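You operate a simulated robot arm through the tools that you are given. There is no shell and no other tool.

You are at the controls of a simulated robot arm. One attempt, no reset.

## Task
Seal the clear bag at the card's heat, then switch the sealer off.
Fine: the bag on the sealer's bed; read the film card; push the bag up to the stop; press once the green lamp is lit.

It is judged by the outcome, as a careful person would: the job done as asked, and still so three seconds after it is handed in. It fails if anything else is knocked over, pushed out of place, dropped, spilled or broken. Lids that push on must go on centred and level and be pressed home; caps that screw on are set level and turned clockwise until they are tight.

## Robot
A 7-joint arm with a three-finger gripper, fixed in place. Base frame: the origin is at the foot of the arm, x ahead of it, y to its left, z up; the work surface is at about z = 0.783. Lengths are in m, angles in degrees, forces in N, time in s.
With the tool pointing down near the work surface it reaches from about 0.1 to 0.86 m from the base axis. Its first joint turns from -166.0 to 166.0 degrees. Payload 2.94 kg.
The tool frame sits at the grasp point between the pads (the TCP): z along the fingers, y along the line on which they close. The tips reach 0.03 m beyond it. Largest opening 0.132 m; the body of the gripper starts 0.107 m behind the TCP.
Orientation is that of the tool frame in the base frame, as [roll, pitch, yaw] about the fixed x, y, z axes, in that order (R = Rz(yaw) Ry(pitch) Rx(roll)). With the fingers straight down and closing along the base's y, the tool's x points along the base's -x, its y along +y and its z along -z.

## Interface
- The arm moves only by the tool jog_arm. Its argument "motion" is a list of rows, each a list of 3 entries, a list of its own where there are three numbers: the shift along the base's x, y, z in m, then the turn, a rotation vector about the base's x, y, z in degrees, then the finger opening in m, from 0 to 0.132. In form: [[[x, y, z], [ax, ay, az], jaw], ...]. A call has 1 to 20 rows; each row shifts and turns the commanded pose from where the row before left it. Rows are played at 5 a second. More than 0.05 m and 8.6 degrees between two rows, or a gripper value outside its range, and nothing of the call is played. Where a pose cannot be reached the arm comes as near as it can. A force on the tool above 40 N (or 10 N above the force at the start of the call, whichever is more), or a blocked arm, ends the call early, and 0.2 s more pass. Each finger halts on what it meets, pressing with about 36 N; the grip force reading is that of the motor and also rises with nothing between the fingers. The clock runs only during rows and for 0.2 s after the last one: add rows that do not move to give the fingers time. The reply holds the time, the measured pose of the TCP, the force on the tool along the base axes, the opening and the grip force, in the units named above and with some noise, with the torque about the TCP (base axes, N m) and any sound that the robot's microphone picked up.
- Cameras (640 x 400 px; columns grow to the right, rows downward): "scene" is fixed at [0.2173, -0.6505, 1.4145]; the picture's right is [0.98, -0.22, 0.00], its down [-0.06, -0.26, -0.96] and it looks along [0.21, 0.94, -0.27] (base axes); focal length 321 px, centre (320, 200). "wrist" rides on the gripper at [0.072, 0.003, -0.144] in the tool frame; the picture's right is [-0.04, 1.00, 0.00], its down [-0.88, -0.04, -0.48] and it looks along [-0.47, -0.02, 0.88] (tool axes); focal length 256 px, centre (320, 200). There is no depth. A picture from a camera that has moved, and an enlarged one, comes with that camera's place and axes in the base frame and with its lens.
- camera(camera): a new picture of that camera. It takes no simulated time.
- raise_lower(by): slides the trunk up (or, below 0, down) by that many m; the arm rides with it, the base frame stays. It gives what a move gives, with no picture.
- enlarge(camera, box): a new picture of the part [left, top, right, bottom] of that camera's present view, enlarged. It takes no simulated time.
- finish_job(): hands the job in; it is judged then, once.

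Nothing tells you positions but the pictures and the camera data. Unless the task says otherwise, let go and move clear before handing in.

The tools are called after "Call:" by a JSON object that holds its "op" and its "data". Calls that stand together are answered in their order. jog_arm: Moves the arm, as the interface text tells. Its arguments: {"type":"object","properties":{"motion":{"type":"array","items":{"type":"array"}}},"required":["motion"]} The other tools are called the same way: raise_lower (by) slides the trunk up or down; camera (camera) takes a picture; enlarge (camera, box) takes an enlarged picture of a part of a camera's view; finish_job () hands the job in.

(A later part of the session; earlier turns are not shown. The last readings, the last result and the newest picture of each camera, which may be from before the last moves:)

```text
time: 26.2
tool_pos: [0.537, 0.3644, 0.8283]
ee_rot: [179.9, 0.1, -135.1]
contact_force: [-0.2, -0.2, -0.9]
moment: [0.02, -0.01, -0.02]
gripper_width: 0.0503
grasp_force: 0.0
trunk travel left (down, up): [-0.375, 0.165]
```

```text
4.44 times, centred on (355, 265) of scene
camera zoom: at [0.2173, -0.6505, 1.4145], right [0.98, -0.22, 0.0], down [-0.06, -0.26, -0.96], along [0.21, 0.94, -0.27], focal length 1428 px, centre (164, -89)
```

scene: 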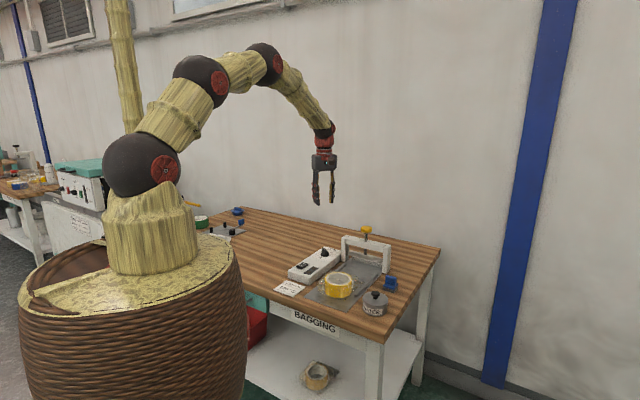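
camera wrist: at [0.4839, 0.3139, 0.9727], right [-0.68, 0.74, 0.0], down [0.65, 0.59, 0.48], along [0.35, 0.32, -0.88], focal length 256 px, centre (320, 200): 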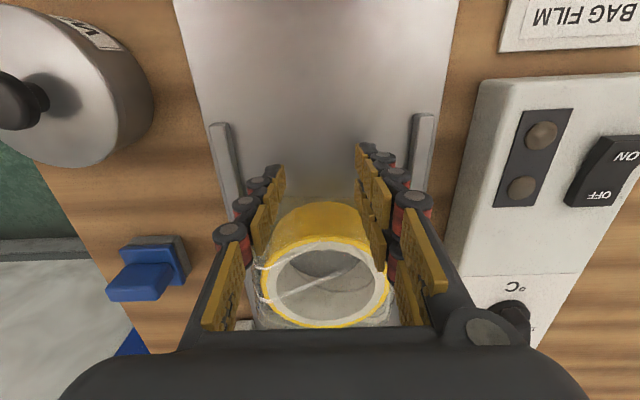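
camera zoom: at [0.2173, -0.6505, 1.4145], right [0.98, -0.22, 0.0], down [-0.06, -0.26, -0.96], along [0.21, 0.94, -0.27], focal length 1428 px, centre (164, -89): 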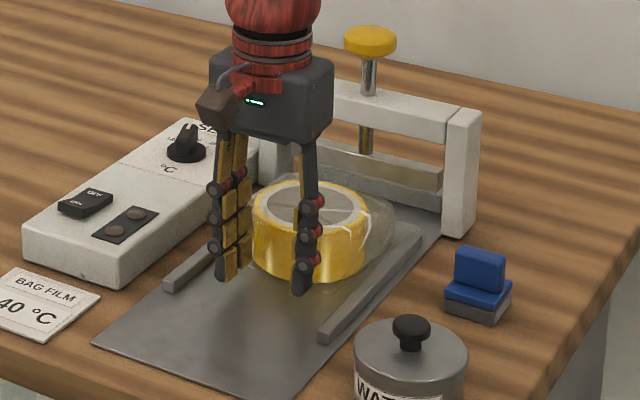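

The bag is moving straight between the rails with about 0.035 m to go by my estimate. I'll continue in finer steps.

Call:
{"op": "jog_arm", "data": {"motion": [[[0.0028, 0.0028, 0], [0, 0, 0], 0.05], [[0.0028, 0.0028, 0], [0, 0, 0], 0.05], [[0.0028, 0.0028, 0], [0, 0, 0], 0.05], [[0.0028, 0.0028, 0], [0, 0, 0], 0.05], [[0.0028, 0.0028, 0], [0, 0, 0], 0.05], [[0.0028, 0.0028, 0], [0, 0, 0], 0.05], [[0, 0, 0], [0, 0, 0], 0.05]]}}

Call:
{"op": "enlarge", "data": {"camera": "scene", "box": [335, 225, 405, 285]}}

Call:
{"op": "camera", "data": {"camera": "wrist"}}

```text
time: 27.8
tool_pos: [0.5526, 0.3802, 0.8285]
ee_rot: [179.9, 0.2, -135.1]
contact_force: [0.6, -0.5, 0.0]
moment: [0.04, 0.01, 0.01]
gripper_width: 0.0501
grasp_force: 0.0
trunk travel left (down, up): [-0.375, 0.165]
```

```text
6.67 times, centred on (370, 255) of scene
camera zoom: at [0.2173, -0.6505, 1.4145], right [0.98, -0.22, 0.0], down [-0.06, -0.26, -0.96], along [0.21, 0.94, -0.27], focal length 2141 px, centre (-13, -167)
```

zoom: 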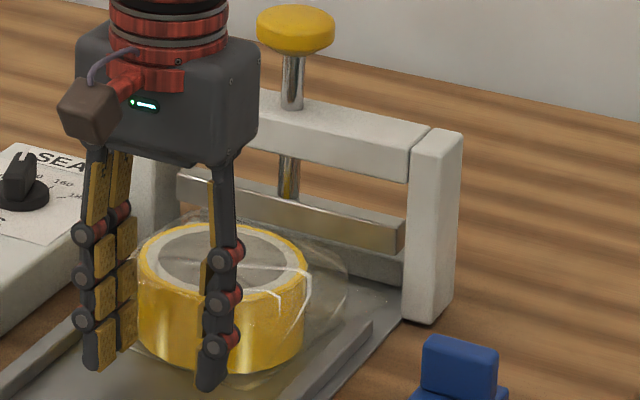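

```text
taken
camera wrist: at [0.5005, 0.331, 0.9726], right [-0.68, 0.74, 0.0], down [0.65, 0.59, 0.48], along [0.35, 0.32, -0.88], focal length 256 px, centre (320, 200)
```

wrist: 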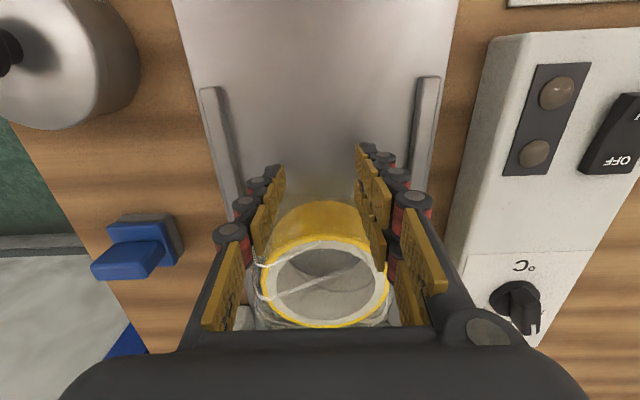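

Call:
{"op": "jog_arm", "data": {"motion": [[[0.0014, 0.0014, 0], [0, 0, 0], 0.05], [[0.0014, 0.0014, 0], [0, 0, 0], 0.05], [[0.0014, 0.0014, 0], [0, 0, 0], 0.05], [[0.0014, 0.0014, 0], [0, 0, 0], 0.05], [[0, 0, 0], [0, 0, 0], 0.05]]}}

Call:
{"op": "enlarge", "data": {"camera": "scene", "box": [345, 230, 395, 275]}}

```text
time: 29.0
tool_pos: [0.5575, 0.3851, 0.8281]
ee_rot: [179.7, 0.0, -134.9]
contact_force: [-6.4, -6.2, 1.1]
moment: [-0.13, 0.13, 0.21]
gripper_width: 0.0502
grasp_force: 0.2
trunk travel left (down, up): [-0.375, 0.165]
```

```text
8.89 times, centred on (370, 252) of scene
camera zoom: at [0.2173, -0.6505, 1.4145], right [0.98, -0.22, 0.0], down [-0.06, -0.26, -0.96], along [0.21, 0.94, -0.27], focal length 2855 px, centre (-124, -267)
```

zoom: 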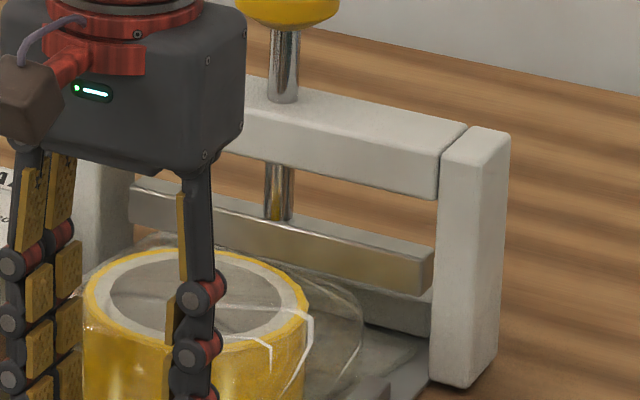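

A steady ~9 N reaction appeared along the bed, so the bag's film has met the stop about where I predicted. I'll back away, rise and check from above.

Call:
{"op": "jog_arm", "data": {"motion": [[[-0.005, -0.005, 0], [0, 0, 0], 0.05], [[-0.012, -0.012, 0], [0, 0, 0], 0.05], [[-0.02, -0.02, 0], [0, 0, 0], 0.05], [[-0.01, -0.01, 0.04], [0, 0, 0], 0.05], [[0, 0, 0.048], [0, 0, 0], 0.05], [[0, 0, 0.048], [0, 0, 0], 0.05], [[0, 0, 0.03], [0, 0, 0], 0.05], [[0, 0, 0], [0, 0, 0], 0.05]]}}

Call:
{"op": "camera", "data": {"camera": "wrist"}}

Call:
{"op": "enlarge", "data": {"camera": "scene", "box": [285, 220, 405, 320]}}

```text
time: 30.8
tool_pos: [0.5117, 0.3393, 0.9947]
ee_rot: [179.9, 0.1, -135.0]
contact_force: [-0.3, 0.9, 0.4]
moment: [0.01, 0.01, -0.01]
gripper_width: 0.05
grasp_force: 0.1
trunk travel left (down, up): [-0.375, 0.165]
```

```text
taken
camera wrist: at [0.4585, 0.2894, 1.1388], right [-0.68, 0.74, 0.0], down [0.65, 0.59, 0.48], along [0.35, 0.32, -0.88], focal length 256 px, centre (320, 200)
```

wrist: 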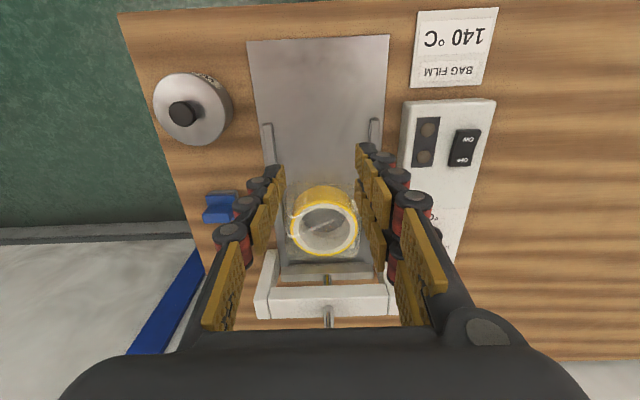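

```text
4.00 times, centred on (345, 270) of scene
camera zoom: at [0.2173, -0.6505, 1.4145], right [0.98, -0.22, 0.0], down [-0.06, -0.26, -0.96], along [0.21, 0.94, -0.27], focal length 1285 px, centre (220, -80)
```

zoom: 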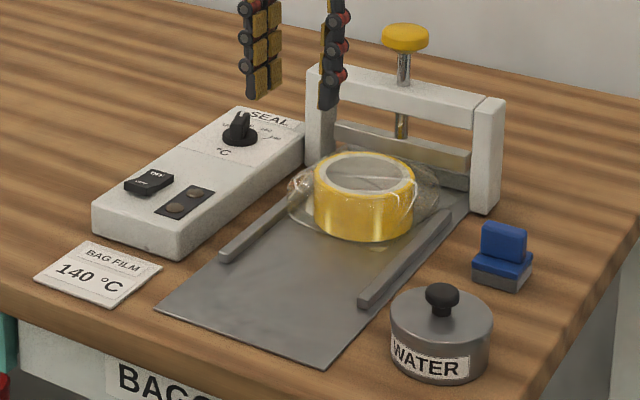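

Call:
{"op": "enlarge", "data": {"camera": "wrist", "box": [250, 170, 400, 330]}}

Call:
{"op": "enlarge", "data": {"camera": "scene", "box": [335, 230, 395, 285]}}

Call:
{"op": "enlarge", "data": {"camera": "wrist", "box": [390, 90, 510, 200]}}

```text
2.50 times, centred on (325, 250) of wrist
camera zoom: at [0.4585, 0.2894, 1.1388], right [-0.68, 0.74, 0.0], down [0.65, 0.59, 0.48], along [0.35, 0.32, -0.88], focal length 640 px, centre (308, 75)
```

zoom: 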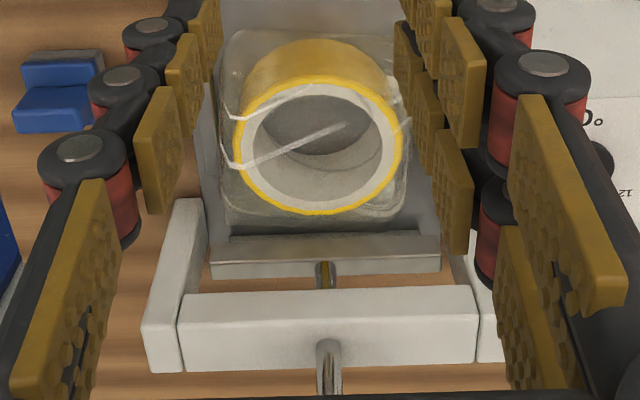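

```text
7.27 times, centred on (365, 258) of scene
camera zoom: at [0.2173, -0.6505, 1.4145], right [0.98, -0.22, 0.0], down [-0.06, -0.26, -0.96], along [0.21, 0.94, -0.27], focal length 2336 px, centre (-7, -218)
```

zoom: 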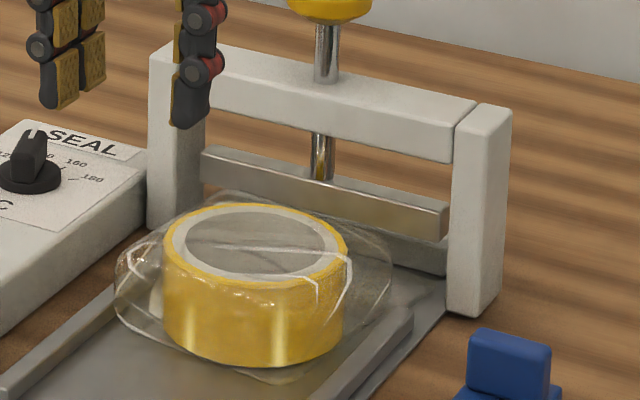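

```text
3.64 times, centred on (450, 145) of wrist
camera zoom: at [0.4585, 0.2894, 1.1388], right [-0.68, 0.74, 0.0], down [0.65, 0.59, 0.48], along [0.35, 0.32, -0.88], focal length 931 px, centre (-153, 400)
```

zoom: 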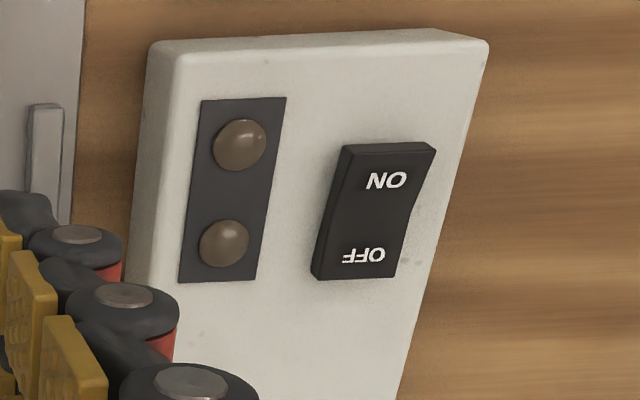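

The film end is under the press bar and the bag is square to the stop. Next is the rocker: its ON end is raised, near (0.395, 0.481). I'll close the fingers and move above it.

Call:
{"op": "jog_arm", "data": {"motion": [[[-0.0234, 0.0284, 0], [0, 0, 0], 0.03], [[-0.0234, 0.0284, 0], [0, 0, 0], 0.01], [[-0.0234, 0.0284, 0], [0, 0, 0], 0.0], [[-0.0234, 0.0284, 0], [0, 0, 0], 0.0], [[-0.0234, 0.0284, -0.02], [0, 0, 0], 0.0], [[0, 0, -0.03], [0, 0, 0], 0.0], [[0, 0, 0], [0, 0, 0], 0.0]]}}

Call:
{"op": "camera", "data": {"camera": "wrist"}}

Call:
{"op": "enlarge", "data": {"camera": "wrist", "box": [250, 100, 390, 220]}}

```text
time: 32.4
tool_pos: [0.3932, 0.4817, 0.9446]
ee_rot: [179.9, 0.2, -135.1]
contact_force: [0.3, -0.9, -0.5]
moment: [0.03, -0.01, -0.02]
gripper_width: 0.0
grasp_force: 28.7
trunk travel left (down, up): [-0.375, 0.165]
```

```text
taken
camera wrist: at [0.3413, 0.4318, 1.0886], right [-0.68, 0.74, 0.0], down [0.65, 0.59, 0.48], along [0.35, 0.33, -0.88], focal length 256 px, centre (320, 200)
```

wrist: 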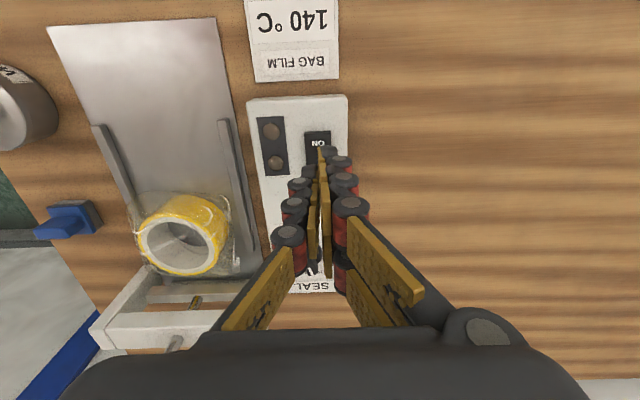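

```text
3.33 times, centred on (320, 160) of wrist
camera zoom: at [0.3413, 0.4318, 1.0886], right [-0.68, 0.74, 0.0], down [0.65, 0.59, 0.48], along [0.35, 0.33, -0.88], focal length 853 px, centre (320, 333)
```

zoom: 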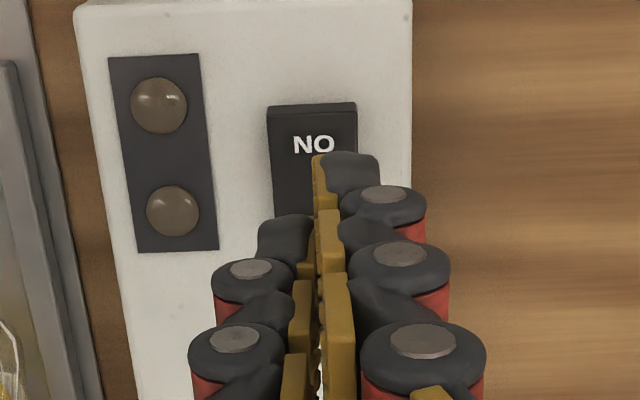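

The closed tips are over the ON end, about 14 mm from the rocker's pivot. I'll descend, slowly near contact.

Call:
{"op": "jog_arm", "data": {"motion": [[[0.001, -0.001, -0.04], [0, 0, 0], 0.0], [[0, 0, -0.03], [0, 0, 0], 0.0], [[0, 0, -0.006], [0, 0, 0], 0.0], [[0, 0, -0.003], [0, 0, 0], 0.0], [[0, 0, -0.002], [0, 0, 0], 0.0], [[0, 0, -0.002], [0, 0, 0], 0.0], [[0, 0, 0], [0, 0, 0], 0.0]]}}

Call:
{"op": "enlarge", "data": {"camera": "scene", "box": [280, 240, 340, 290]}}

```text
time: 34.0
tool_pos: [0.3962, 0.4804, 0.862]
ee_rot: [179.9, 0.2, -135.0]
contact_force: [0.1, 0.4, 0.0]
moment: [-0.01, 0.02, -0.01]
gripper_width: 0.0
grasp_force: 29.3
trunk travel left (down, up): [-0.375, 0.165]
```

```text
8.00 times, centred on (310, 265) of scene
camera zoom: at [0.2173, -0.6505, 1.4145], right [0.98, -0.22, 0.0], down [-0.06, -0.26, -0.96], along [0.21, 0.94, -0.27], focal length 2569 px, centre (400, -320)
```

zoom: 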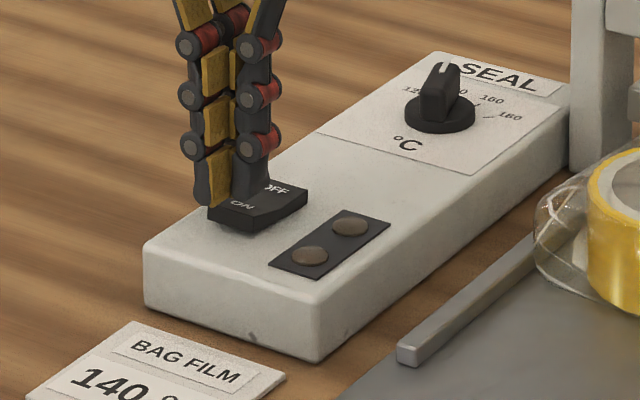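

Call:
{"op": "jog_arm", "data": {"motion": [[[0, 0, -0.002], [0, 0, 0], 0.0], [[0, 0, -0.002], [0, 0, 0], 0.0], [[0, 0, -0.002], [0, 0, 0], 0.0], [[0, 0, -0.002], [0, 0, 0], 0.0], [[0, 0, 0], [0, 0, 0], 0.0]]}}

Call:
{"op": "enlarge", "data": {"camera": "scene", "box": [280, 240, 340, 290]}}

```text
time: 35.2
tool_pos: [0.3959, 0.4812, 0.8543]
ee_rot: [179.9, 0.2, -135.0]
contact_force: [0.2, -1.0, 2.0]
moment: [-0.04, -0.03, 0.0]
gripper_width: 0.0
grasp_force: 28.5
trunk travel left (down, up): [-0.375, 0.165]
```

```text
8.00 times, centred on (310, 265) of scene
camera zoom: at [0.2173, -0.6505, 1.4145], right [0.98, -0.22, 0.0], down [-0.06, -0.26, -0.96], along [0.21, 0.94, -0.27], focal length 2569 px, centre (400, -320)
```

zoom: 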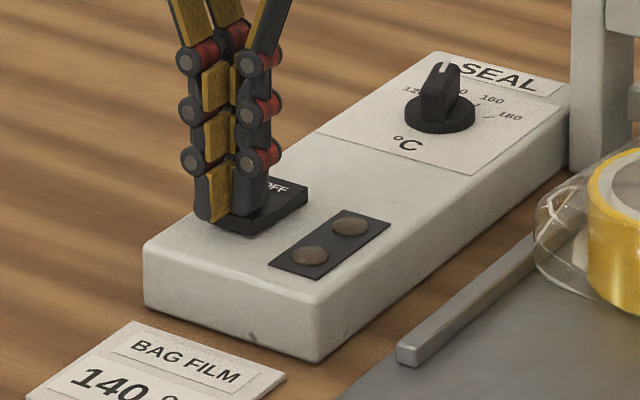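

Contact is starting (about 2 N upward). I'll keep pressing in 2 mm steps and watch for a click and the lamps.

Call:
{"op": "jog_arm", "data": {"motion": [[[0, 0, -0.002], [0, 0, 0], 0.0], [[0, 0, -0.002], [0, 0, 0], 0.0], [[0, 0, 0], [0, 0, 0], 0.0]]}}

Call:
{"op": "enlarge", "data": {"camera": "scene", "box": [280, 240, 340, 290]}}

```text
time: 36.0
tool_pos: [0.396, 0.4806, 0.852]
ee_rot: [179.8, 0.5, -135.1]
contact_force: [-4.3, -6.7, 23.8]
moment: [0.09, -0.16, 0.04]
gripper_width: 0.0057
grasp_force: 28.3
trunk travel left (down, up): [-0.375, 0.165]
```

```text
8.00 times, centred on (310, 265) of scene
camera zoom: at [0.2173, -0.6505, 1.4145], right [0.98, -0.22, 0.0], down [-0.06, -0.26, -0.96], along [0.21, 0.94, -0.27], focal length 2569 px, centre (400, -320)
```

zoom: 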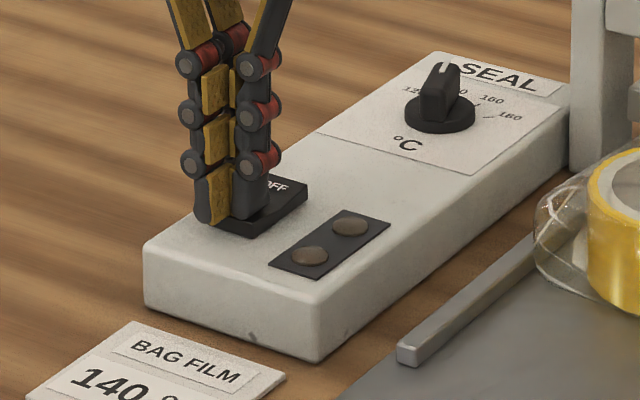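

Call:
{"op": "camera", "data": {"camera": "wrist"}}

Call:
{"op": "enlarge", "data": {"camera": "wrist", "box": [260, 130, 380, 230]}}

Call:
{"op": "enlarge", "data": {"camera": "scene", "box": [293, 255, 325, 277]}}

```text
taken
camera wrist: at [0.3425, 0.4303, 0.9959], right [-0.68, 0.74, 0.0], down [0.65, 0.59, 0.48], along [0.35, 0.33, -0.88], focal length 256 px, centre (320, 200)
```

wrist: 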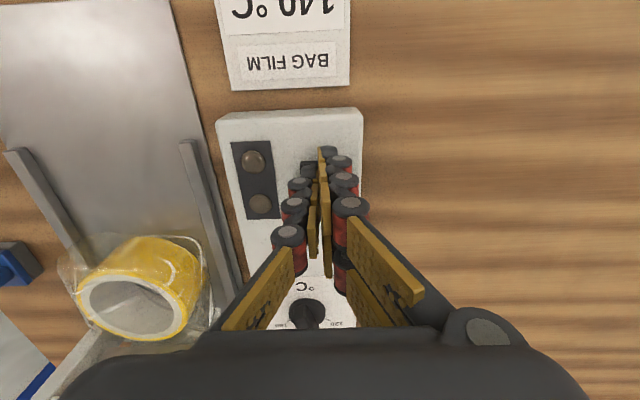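

```text
4.00 times, centred on (320, 180) of wrist
camera zoom: at [0.3425, 0.4303, 0.9959], right [-0.68, 0.74, 0.0], down [0.65, 0.59, 0.48], along [0.35, 0.33, -0.88], focal length 1024 px, centre (320, 280)
```

zoom: 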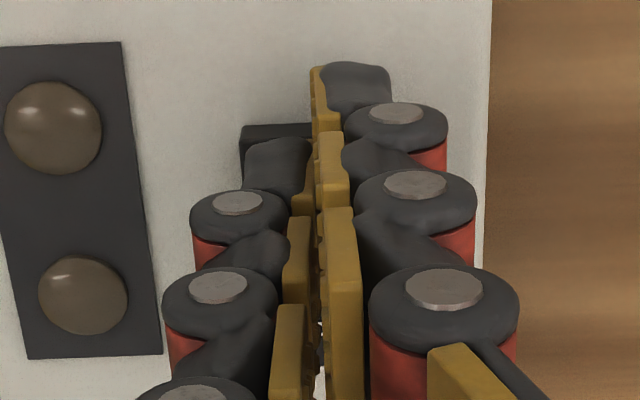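

```text
16.00 times, centred on (309, 266) of scene
camera zoom: at [0.2173, -0.6505, 1.4145], right [0.98, -0.22, 0.0], down [-0.06, -0.26, -0.96], along [0.21, 0.94, -0.27], focal length 5139 px, centre (496, -856)
```

zoom: 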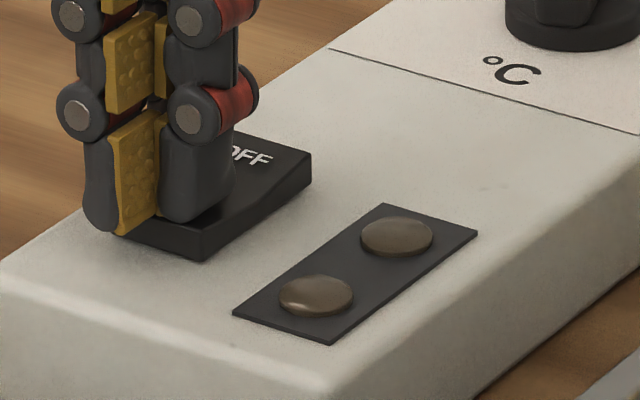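

The force came from near the rocker's pivot. The hand has a pair of fingers on one side and a single finger on the other, so the closed tips straddle the pivot. I'll rise, open the fingers, and use only the single finger on the ON end, with the pair hanging clear beyond the panel.

Call:
{"op": "jog_arm", "data": {"motion": [[[0, 0, 0.01], [0, 0, 0], 0.0], [[0, 0, 0.03], [0, 0, 0], 0.0], [[0, 0, 0.03], [0, 0, 0], 0.02], [[-0.0159, 0.0159, 0], [0, 0, 0], 0.04], [[-0.0159, 0.0159, 0], [0, 0, 0], 0.06], [[0, 0, 0], [0, 0, 0], 0.08], [[0, 0, 0], [0, 0, 0], 0.08], [[0, 0, 0], [0, 0, 0], 0.08]]}}

Call:
{"op": "camera", "data": {"camera": "wrist"}}

Call:
{"op": "enlarge", "data": {"camera": "wrist", "box": [180, 90, 330, 220]}}

Call:
{"op": "enlarge", "data": {"camera": "scene", "box": [270, 230, 340, 290]}}

```text
time: 37.8
tool_pos: [0.3647, 0.5131, 0.9198]
ee_rot: [179.9, 0.3, -135.1]
contact_force: [-0.8, -0.5, -0.8]
moment: [-0.02, -0.03, 0.0]
gripper_width: 0.0801
grasp_force: 0.1
trunk travel left (down, up): [-0.375, 0.165]
```

```text
taken
camera wrist: at [0.311, 0.463, 1.0639], right [-0.68, 0.74, 0.0], down [0.65, 0.59, 0.48], along [0.35, 0.32, -0.88], focal length 256 px, centre (320, 200)
```

wrist: 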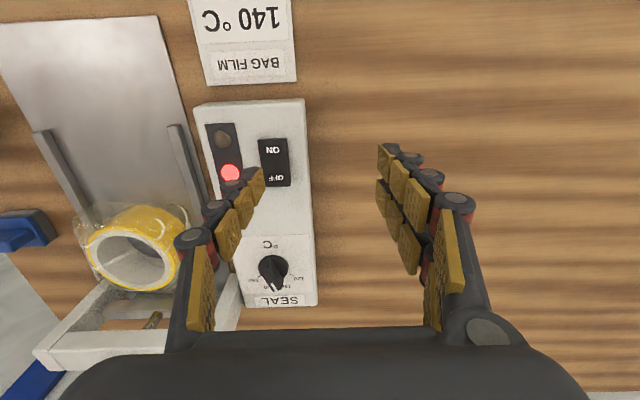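

```text
3.08 times, centred on (255, 155) of wrist
camera zoom: at [0.311, 0.463, 1.0639], right [-0.68, 0.74, 0.0], down [0.65, 0.59, 0.48], along [0.35, 0.32, -0.88], focal length 788 px, centre (520, 338)
```

zoom: 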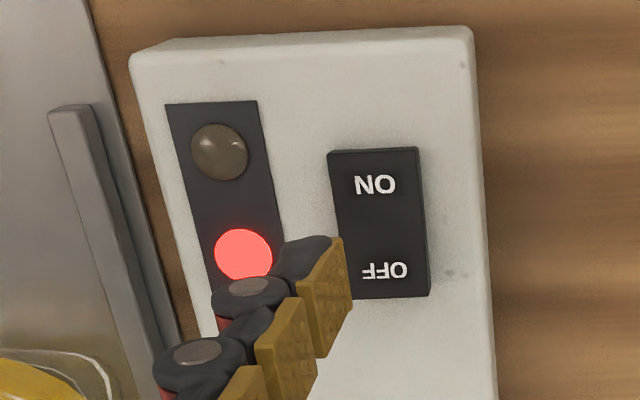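

```text
6.67 times, centred on (305, 260) of scene
camera zoom: at [0.2173, -0.6505, 1.4145], right [0.98, -0.22, 0.0], down [-0.06, -0.26, -0.96], along [0.21, 0.94, -0.27], focal length 2141 px, centre (420, -200)
```

zoom: 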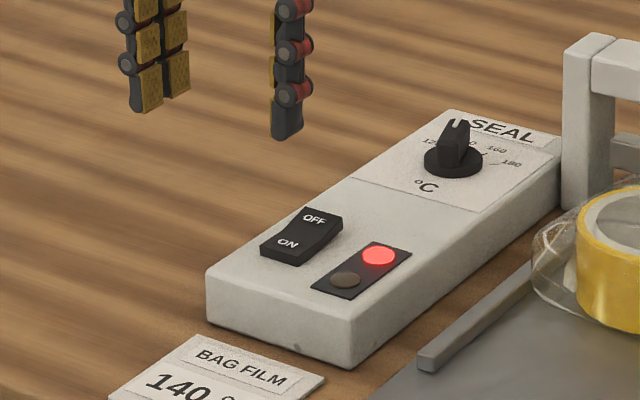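

The switch did go ON: the red lamp is lit and the OFF end is now raised, so it is heating. While it warms I'll rise and move over the yellow press knob with the fingers closed.

Call:
{"op": "jog_arm", "data": {"motion": [[[0, 0, 0.045], [0, 0, 0], 0.06], [[0, 0, 0.045], [0, 0, 0], 0.04], [[0, 0, 0.045], [0, 0, 0], 0.02], [[0.038, -0.0015, 0.02], [0, 0, 0], 0.0], [[0.038, -0.0015, 0], [0, 0, 0], 0.0], [[0.038, -0.0015, 0], [0, 0, 0], 0.0], [[0.038, -0.0015, 0], [0, 0, 0], 0.0], [[0.038, -0.0015, 0], [0, 0, 0], 0.0], [[0.038, -0.0015, 0], [0, 0, 0], 0.0], [[0.038, -0.0015, 0], [0, 0, 0], 0.0], [[0.036, -0.0015, 0], [0, 0, 0], 0.0], [[0, 0, 0], [0, 0, 0], 0.0]]}}

Call:
{"op": "camera", "data": {"camera": "wrist"}}

Call:
{"op": "camera", "data": {"camera": "scene"}}

```text
time: 40.4
tool_pos: [0.6664, 0.5002, 1.0739]
ee_rot: [179.9, 0.2, -135.0]
contact_force: [-0.8, -0.1, -0.3]
moment: [0.01, 0.01, 0.01]
gripper_width: 0.0
grasp_force: 28.5
trunk travel left (down, up): [-0.375, 0.165]
```

```text
taken
camera wrist: at [0.6125, 0.4507, 1.2183], right [-0.68, 0.74, 0.0], down [0.65, 0.59, 0.48], along [0.35, 0.33, -0.88], focal length 256 px, centre (320, 200)
```

wrist: 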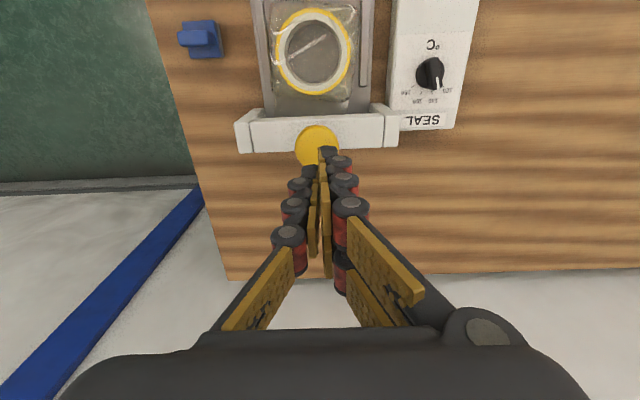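

```text
taken
```

scene: 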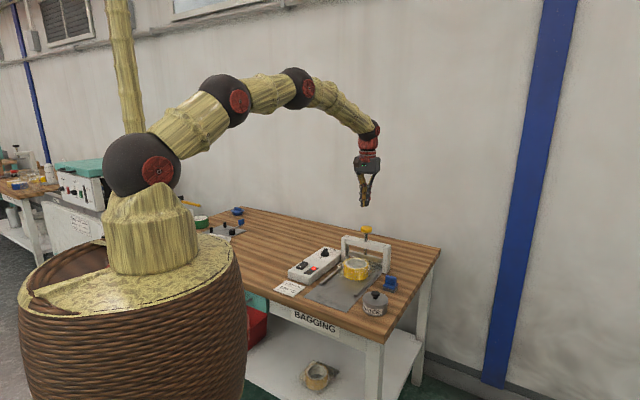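

Call:
{"op": "enlarge", "data": {"camera": "wrist", "box": [270, 105, 370, 185]}}

Call:
{"op": "enlarge", "data": {"camera": "scene", "box": [330, 190, 400, 260]}}

Call:
{"op": "enlarge", "data": {"camera": "scene", "box": [285, 245, 345, 290]}}

```text
5.00 times, centred on (320, 145) of wrist
camera zoom: at [0.6125, 0.4507, 1.2183], right [-0.68, 0.74, 0.0], down [0.65, 0.59, 0.48], along [0.35, 0.33, -0.88], focal length 1280 px, centre (320, 475)
```

zoom: 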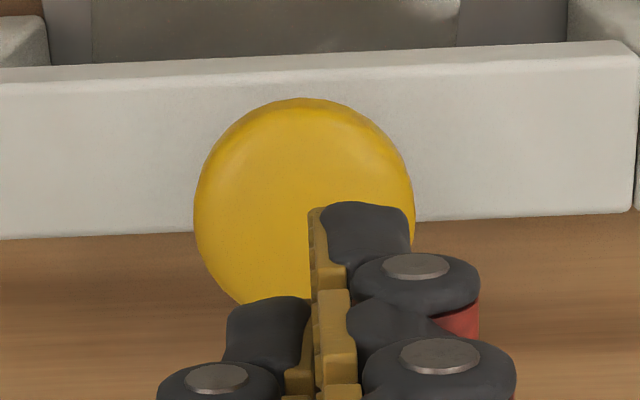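

```text
5.71 times, centred on (365, 225) of scene
camera zoom: at [0.2173, -0.6505, 1.4145], right [0.98, -0.22, 0.0], down [-0.06, -0.26, -0.96], along [0.21, 0.94, -0.27], focal length 1835 px, centre (63, 57)
```

zoom: 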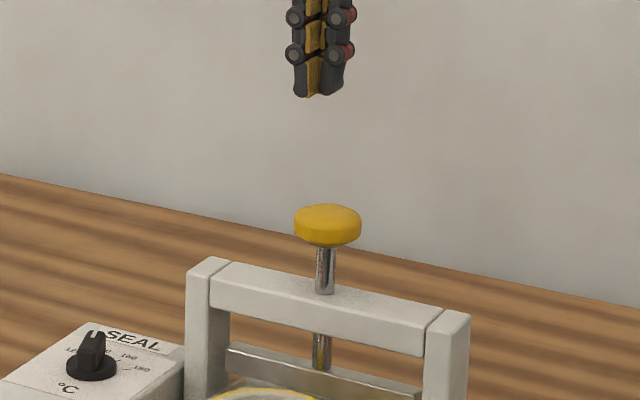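

```text
8.89 times, centred on (315, 268) of scene
camera zoom: at [0.2173, -0.6505, 1.4145], right [0.98, -0.22, 0.0], down [-0.06, -0.26, -0.96], along [0.21, 0.94, -0.27], focal length 2855 px, centre (364, -400)
```

zoom: 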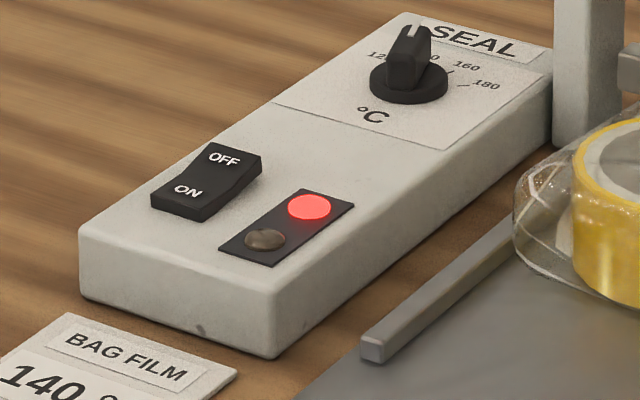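

The knob is about 7 mm further along x than the tool, with its top at about z 0.957. I'll correct, descend to roughly 2 cm above it, and check the lamps.

Call:
{"op": "jog_arm", "data": {"motion": [[[0.0068, 0.0017, -0.02], [0, 0, 0], 0.0], [[0, 0, -0.03], [0, 0, 0], 0.0], [[0, 0, -0.017], [0, 0, 0], 0.0], [[0, 0, 0], [0, 0, 0], 0.0]]}}

Call:
{"op": "enlarge", "data": {"camera": "wrist", "box": [260, 120, 380, 220]}}

Call:
{"op": "enlarge", "data": {"camera": "scene", "box": [290, 200, 400, 290]}}

```text
time: 41.4
tool_pos: [0.6734, 0.5025, 1.0058]
ee_rot: [179.9, 0.3, -135.1]
contact_force: [-0.4, -0.4, 0.1]
moment: [-0.01, 0.03, -0.03]
gripper_width: 0.0002
grasp_force: 28.8
trunk travel left (down, up): [-0.375, 0.165]
```

```text
4.00 times, centred on (320, 170) of wrist
camera zoom: at [0.6204, 0.4521, 1.151], right [-0.68, 0.74, 0.0], down [0.65, 0.59, 0.48], along [0.35, 0.33, -0.88], focal length 1024 px, centre (320, 320)
```

zoom: 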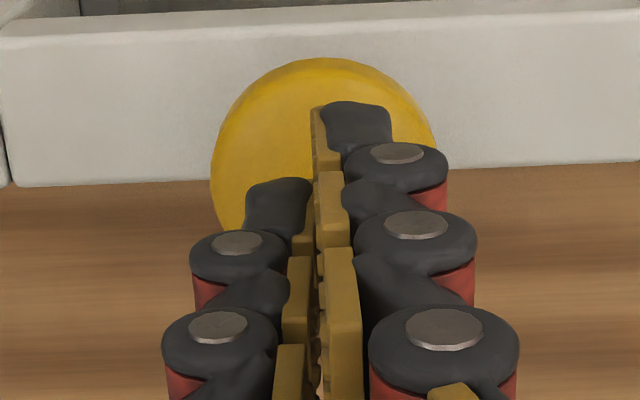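

```text
4.44 times, centred on (345, 245) of scene
camera zoom: at [0.2173, -0.6505, 1.4145], right [0.98, -0.22, 0.0], down [-0.06, -0.26, -0.96], along [0.21, 0.94, -0.27], focal length 1428 px, centre (209, 0)
```

zoom: 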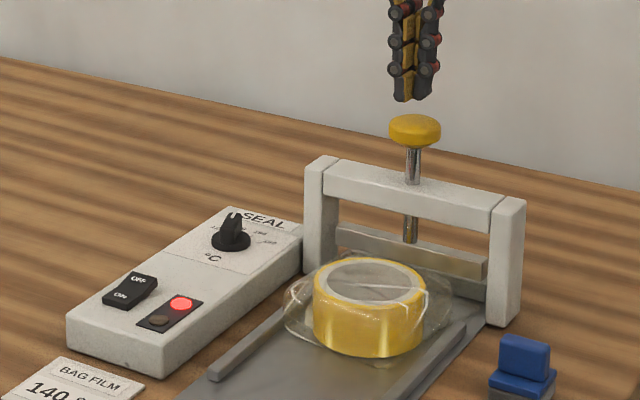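

The tool is centred over the knob. The red lamp is still lit, so I'll wait without moving.

Call:
{"op": "jog_arm", "data": {"motion": [[[0, 0, 0], [0, 0, 0], 0.0], [[0, 0, 0], [0, 0, 0], 0.0], [[0, 0, 0], [0, 0, 0], 0.0], [[0, 0, 0], [0, 0, 0], 0.0], [[0, 0, 0], [0, 0, 0], 0.0], [[0, 0, 0], [0, 0, 0], 0.0], [[0, 0, 0], [0, 0, 0], 0.0], [[0, 0, 0], [0, 0, 0], 0.0], [[0, 0, 0], [0, 0, 0], 0.0], [[0, 0, 0], [0, 0, 0], 0.0], [[0, 0, 0], [0, 0, 0], 0.0], [[0, 0, 0], [0, 0, 0], 0.0], [[0, 0, 0], [0, 0, 0], 0.0], [[0, 0, 0], [0, 0, 0], 0.0], [[0, 0, 0], [0, 0, 0], 0.0]]}}

Call:
{"op": "enlarge", "data": {"camera": "scene", "box": [290, 200, 400, 290]}}

```text
time: 44.6
tool_pos: [0.6726, 0.5016, 1.0057]
ee_rot: [179.8, 0.2, -135.2]
contact_force: [0.0, -0.3, -0.4]
moment: [0.0, -0.03, 0.03]
gripper_width: 0.0002
grasp_force: 28.7
trunk travel left (down, up): [-0.375, 0.165]
```

```text
4.44 times, centred on (345, 245) of scene
camera zoom: at [0.2173, -0.6505, 1.4145], right [0.98, -0.22, 0.0], down [-0.06, -0.26, -0.96], along [0.21, 0.94, -0.27], focal length 1428 px, centre (209, 0)
```

zoom: 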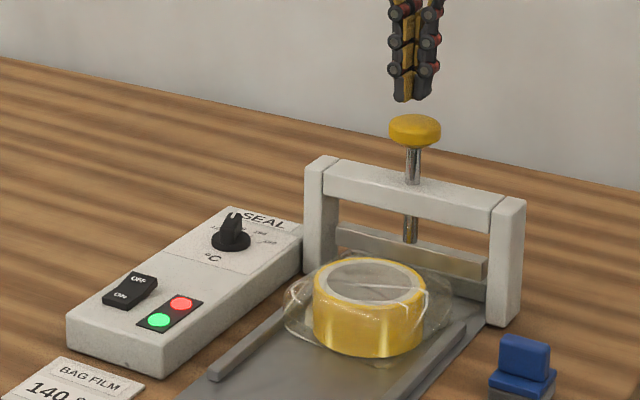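

The green lamp is lit. I'm pressing the knob down now: first to contact, then in small steps.

Call:
{"op": "jog_arm", "data": {"motion": [[[0, 0, -0.012], [0, 0, 0], 0.0], [[0, 0, -0.006], [0, 0, 0], 0.0], [[0, 0, -0.004], [0, 0, 0], 0.0], [[0, 0, -0.004], [0, 0, 0], 0.0], [[0, 0, -0.004], [0, 0, 0], 0.0]]}}

Call:
{"op": "enlarge", "data": {"camera": "scene", "box": [290, 200, 400, 290]}}

```text
time: 45.8
tool_pos: [0.6738, 0.5033, 0.977]
ee_rot: [179.9, 0.2, -134.9]
contact_force: [-0.4, -0.3, 0.3]
moment: [0.03, 0.05, 0.01]
gripper_width: 0.0059
grasp_force: 28.1
trunk travel left (down, up): [-0.375, 0.165]
```

```text
4.44 times, centred on (345, 245) of scene
camera zoom: at [0.2173, -0.6505, 1.4145], right [0.98, -0.22, 0.0], down [-0.06, -0.26, -0.96], along [0.21, 0.94, -0.27], focal length 1428 px, centre (209, 0)
```

zoom: 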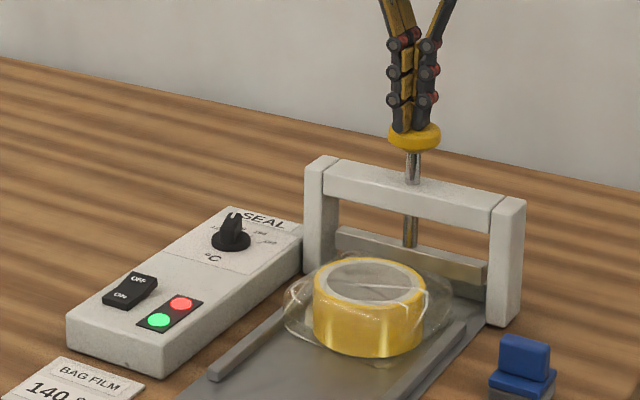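

Call:
{"op": "jog_arm", "data": {"motion": [[[0, 0, -0.005], [0, 0, 0], 0.0], [[0, 0, -0.005], [0, 0, 0], 0.0], [[0, 0, -0.005], [0, 0, 0], 0.0], [[0, 0, -0.004], [0, 0, 0], 0.0]]}}

Call:
{"op": "enlarge", "data": {"camera": "scene", "box": [290, 200, 400, 290]}}

```text
time: 46.8
tool_pos: [0.6733, 0.5025, 0.9584]
ee_rot: [180.0, 0.2, -135.0]
contact_force: [0.8, -0.4, 2.6]
moment: [0.0, 0.03, -0.02]
gripper_width: 0.0061
grasp_force: 28.6
trunk travel left (down, up): [-0.375, 0.165]
```

```text
4.44 times, centred on (345, 245) of scene
camera zoom: at [0.2173, -0.6505, 1.4145], right [0.98, -0.22, 0.0], down [-0.06, -0.26, -0.96], along [0.21, 0.94, -0.27], focal length 1428 px, centre (209, 0)
```

zoom: 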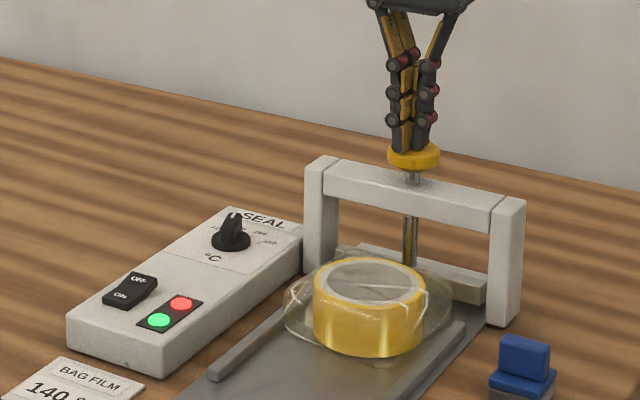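

The bar is going down smoothly (2.6 N) and the green lamp is still lit. I'll continue to the bottom in small steps.

Call:
{"op": "jog_arm", "data": {"motion": [[[0, 0, -0.004], [0, 0, 0], 0.0], [[0, 0, -0.004], [0, 0, 0], 0.0], [[0, 0, -0.003], [0, 0, 0], 0.0], [[0, 0, -0.003], [0, 0, 0], 0.0]]}}

Call:
{"op": "enlarge", "data": {"camera": "scene", "box": [290, 200, 400, 290]}}

```text
time: 47.8
tool_pos: [0.6757, 0.5051, 0.9539]
ee_rot: [180.0, 0.8, -135.1]
contact_force: [-3.3, -3.7, 16.1]
moment: [-0.26, 0.4, 0.01]
gripper_width: 0.0058
grasp_force: 28.9
trunk travel left (down, up): [-0.375, 0.165]
stopped in row 4: the force on the tool passed its limit at 42 N (the readings are from after the stop); the commanded pose is now the measured one
```

```text
4.44 times, centred on (345, 245) of scene
camera zoom: at [0.2173, -0.6505, 1.4145], right [0.98, -0.22, 0.0], down [-0.06, -0.26, -0.96], along [0.21, 0.94, -0.27], focal length 1428 px, centre (209, 0)
```

zoom: 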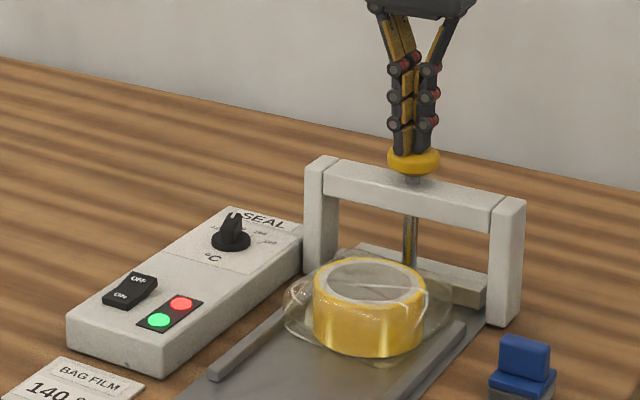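

Call:
{"op": "enlarge", "data": {"camera": "scene", "box": [340, 220, 400, 275]}}

Call:
{"op": "enlarge", "data": {"camera": "wrist", "box": [220, 0, 420, 200]}}

```text
7.27 times, centred on (370, 248) of scene
camera zoom: at [0.2173, -0.6505, 1.4145], right [0.98, -0.22, 0.0], down [-0.06, -0.26, -0.96], along [0.21, 0.94, -0.27], focal length 2336 px, centre (-44, -146)
```

zoom: 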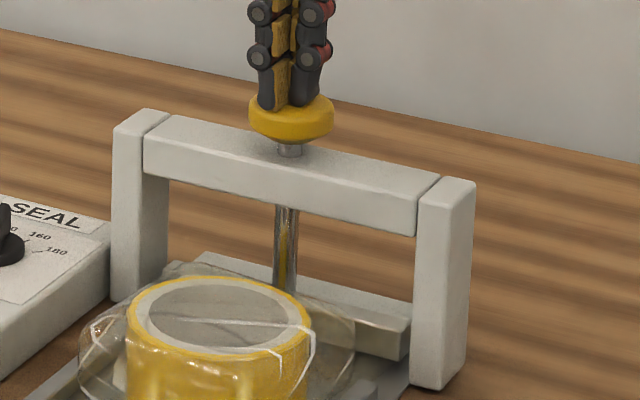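

```text
2.00 times, centred on (320, 100) of wrist
camera zoom: at [0.6211, 0.4531, 1.0978], right [-0.68, 0.74, 0.0], down [0.64, 0.59, 0.49], along [0.36, 0.33, -0.87], focal length 512 px, centre (320, 400)
```

zoom: 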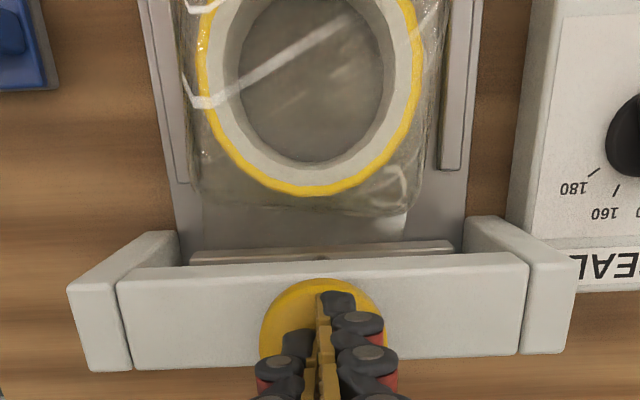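

The bar is fully down on the film and the green lamp is on. I'll add a touch more pressure and dwell.

Call:
{"op": "jog_arm", "data": {"motion": [[[0, 0, -0.001], [0, 0, 0], 0.0], [[0, 0, 0], [0, 0, 0], 0.0], [[0, 0, 0], [0, 0, 0], 0.0], [[0, 0, 0], [0, 0, 0], 0.0], [[0, 0, 0], [0, 0, 0], 0.0], [[0, 0, 0], [0, 0, 0], 0.0]]}}

Call:
{"op": "enlarge", "data": {"camera": "scene", "box": [285, 200, 405, 290]}}

```text
time: 49.2
tool_pos: [0.6753, 0.5031, 0.9533]
ee_rot: [-180.0, 0.9, -135.0]
contact_force: [3.3, 3.2, 36.0]
moment: [-0.29, 0.38, -0.04]
gripper_width: 0.0061
grasp_force: 29.1
trunk travel left (down, up): [-0.375, 0.165]
```

```text
4.44 times, centred on (345, 245) of scene
camera zoom: at [0.2173, -0.6505, 1.4145], right [0.98, -0.22, 0.0], down [-0.06, -0.26, -0.96], along [0.21, 0.94, -0.27], focal length 1428 px, centre (209, 0)
```

zoom: 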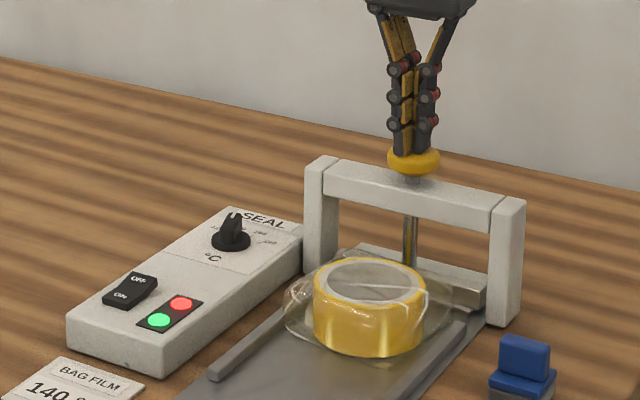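

Call:
{"op": "jog_arm", "data": {"motion": [[[0, 0, 0], [0, 0, 0], 0.0], [[0, 0, 0], [0, 0, 0], 0.0], [[0, 0, 0], [0, 0, 0], 0.0], [[0, 0, 0], [0, 0, 0], 0.0], [[0, 0, 0], [0, 0, 0], 0.0]]}}

Call:
{"op": "enlarge", "data": {"camera": "scene", "box": [340, 220, 400, 275]}}

Call:
{"op": "enlarge", "data": {"camera": "wrist", "box": [220, 0, 420, 200]}}

```text
time: 50.4
tool_pos: [0.6752, 0.5042, 0.9539]
ee_rot: [180.0, 0.8, -135.0]
contact_force: [5.5, 5.7, 35.6]
moment: [-0.26, 0.34, 0.0]
gripper_width: 0.0062
grasp_force: 29.1
trunk travel left (down, up): [-0.375, 0.165]
```

```text
7.27 times, centred on (370, 248) of scene
camera zoom: at [0.2173, -0.6505, 1.4145], right [0.98, -0.22, 0.0], down [-0.06, -0.26, -0.96], along [0.21, 0.94, -0.27], focal length 2336 px, centre (-44, -146)
```

zoom: 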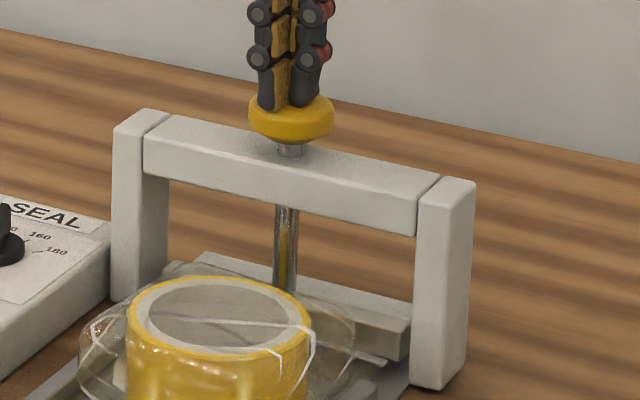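

```text
2.00 times, centred on (320, 100) of wrist
camera zoom: at [0.6208, 0.4529, 1.0973], right [-0.68, 0.74, 0.0], down [0.64, 0.59, 0.49], along [0.36, 0.33, -0.87], focal length 512 px, centre (320, 400)
```

zoom: 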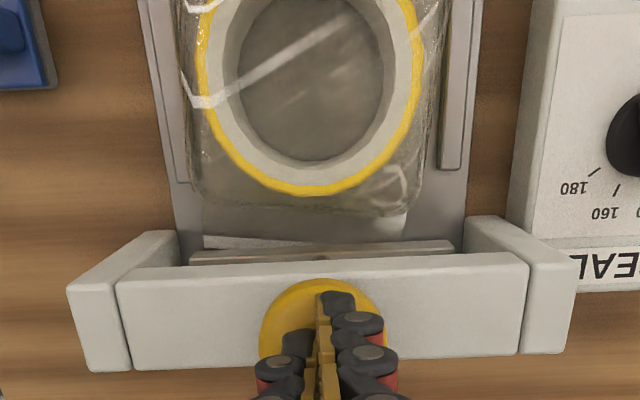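

A whitish seal line has appeared on the film at the bar after about 3 s of pressing. I'll release the knob gently, rise, and go to the switch.

Call:
{"op": "jog_arm", "data": {"motion": [[[0, 0, 0.005], [0, 0, 0], 0.0], [[0, 0, 0.01], [0, 0, 0], 0.0], [[0, 0, 0.015], [0, 0, 0], 0.0], [[0, 0, 0.03], [0, 0, 0], 0.0], [[0, 0, 0.04], [0, 0, 0], 0.0], [[0, 0, 0.03], [0, 0, 0], 0.02], [[0, 0, 0], [0, 0, 0], 0.04]]}}

Call:
{"op": "enlarge", "data": {"camera": "scene", "box": [285, 200, 405, 290]}}

Call:
{"op": "enlarge", "data": {"camera": "wrist", "box": [220, 0, 420, 200]}}

```text
time: 52.0
tool_pos: [0.6735, 0.5029, 1.0789]
ee_rot: [179.9, 0.4, -135.1]
contact_force: [0.8, -0.1, 0.4]
moment: [-0.01, -0.04, -0.02]
gripper_width: 0.0367
grasp_force: 0.0
trunk travel left (down, up): [-0.375, 0.165]
```

```text
4.44 times, centred on (345, 245) of scene
camera zoom: at [0.2173, -0.6505, 1.4145], right [0.98, -0.22, 0.0], down [-0.06, -0.26, -0.96], along [0.21, 0.94, -0.27], focal length 1428 px, centre (209, 0)
```

zoom: 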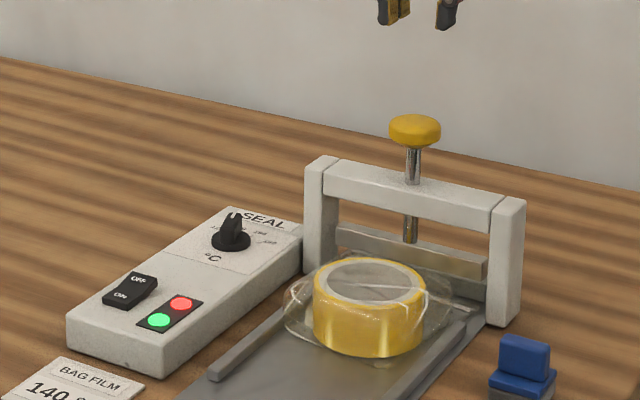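

```text
2.00 times, centred on (320, 100) of wrist
camera zoom: at [0.6212, 0.4528, 1.2229], right [-0.68, 0.74, 0.0], down [0.65, 0.59, 0.48], along [0.35, 0.33, -0.88], focal length 512 px, centre (320, 400)
```

zoom: 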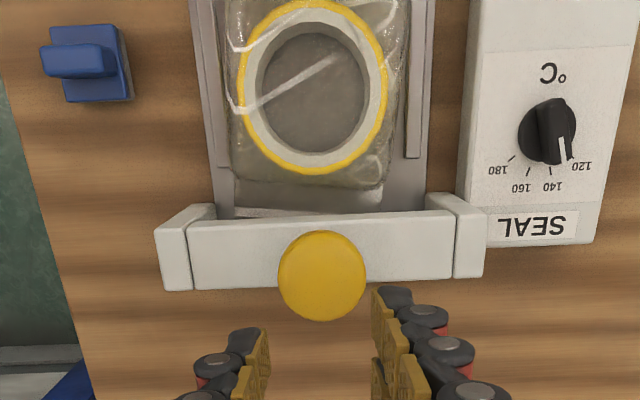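

The press has sprung back up and a clear seal line crosses the film. I'll move to the rocker and press its OFF end using the single finger, with the jaws open and the pair hanging outside the panel.

Call:
{"op": "jog_arm", "data": {"motion": [[[-0.041, 0.0042, 0], [0, 0, 0], 0.06], [[-0.041, 0.0042, 0], [0, 0, 0], 0.08], [[-0.041, 0.0042, 0], [0, 0, 0], 0.08], [[-0.041, 0.0042, 0], [0, 0, 0], 0.08], [[-0.041, 0.0043, 0], [0, 0, 0], 0.08], [[-0.041, 0.0043, -0.02], [0, 0, 0], 0.08], [[-0.041, 0.0043, -0.02], [0, 0, 0], 0.08], [[0, 0, -0.045], [0, 0, 0], 0.08], [[0, 0, -0.045], [0, 0, 0], 0.08], [[0, 0, -0.03], [0, 0, 0], 0.08], [[0, 0, 0], [0, 0, 0], 0.08]]}}

Call:
{"op": "camera", "data": {"camera": "wrist"}}

Call:
{"op": "enlarge", "data": {"camera": "wrist", "box": [180, 90, 330, 220]}}

Call:
{"op": "enlarge", "data": {"camera": "scene", "box": [270, 230, 350, 290]}}

```text
time: 54.4
tool_pos: [0.3877, 0.534, 0.9195]
ee_rot: [179.9, 0.7, -135.0]
contact_force: [0.2, -1.0, -0.7]
moment: [-0.02, -0.01, -0.01]
gripper_width: 0.0801
grasp_force: 0.1
trunk travel left (down, up): [-0.375, 0.165]
```

```text
taken
camera wrist: at [0.3334, 0.4836, 1.0639], right [-0.68, 0.74, 0.0], down [0.65, 0.59, 0.48], along [0.36, 0.33, -0.88], focal length 256 px, centre (320, 200)
```

wrist: 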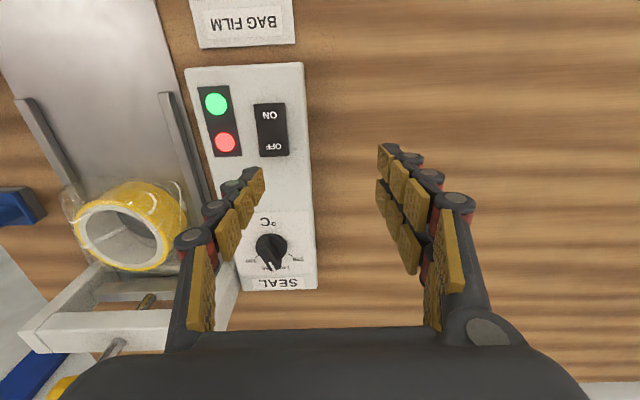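

```text
3.08 times, centred on (255, 155) of wrist
camera zoom: at [0.3334, 0.4836, 1.0639], right [-0.68, 0.74, 0.0], down [0.65, 0.59, 0.48], along [0.36, 0.33, -0.88], focal length 788 px, centre (520, 338)
```

zoom: 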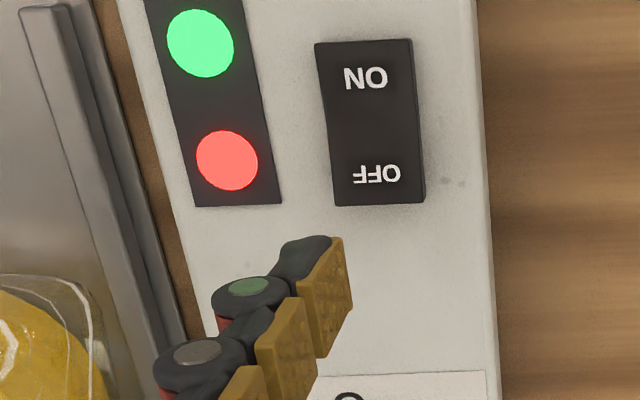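

```text
6.67 times, centred on (310, 260) of scene
camera zoom: at [0.2173, -0.6505, 1.4145], right [0.98, -0.22, 0.0], down [-0.06, -0.26, -0.96], along [0.21, 0.94, -0.27], focal length 2141 px, centre (387, -200)
```

zoom: 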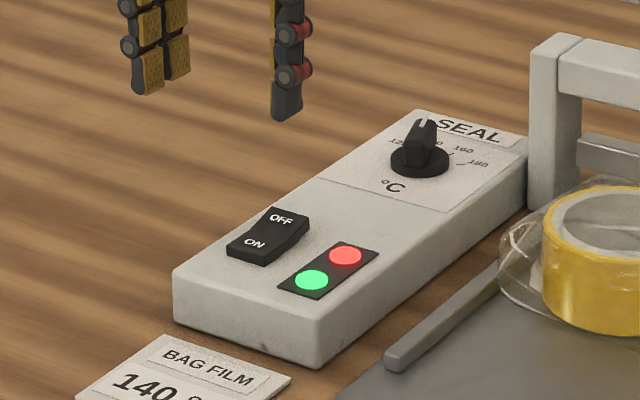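

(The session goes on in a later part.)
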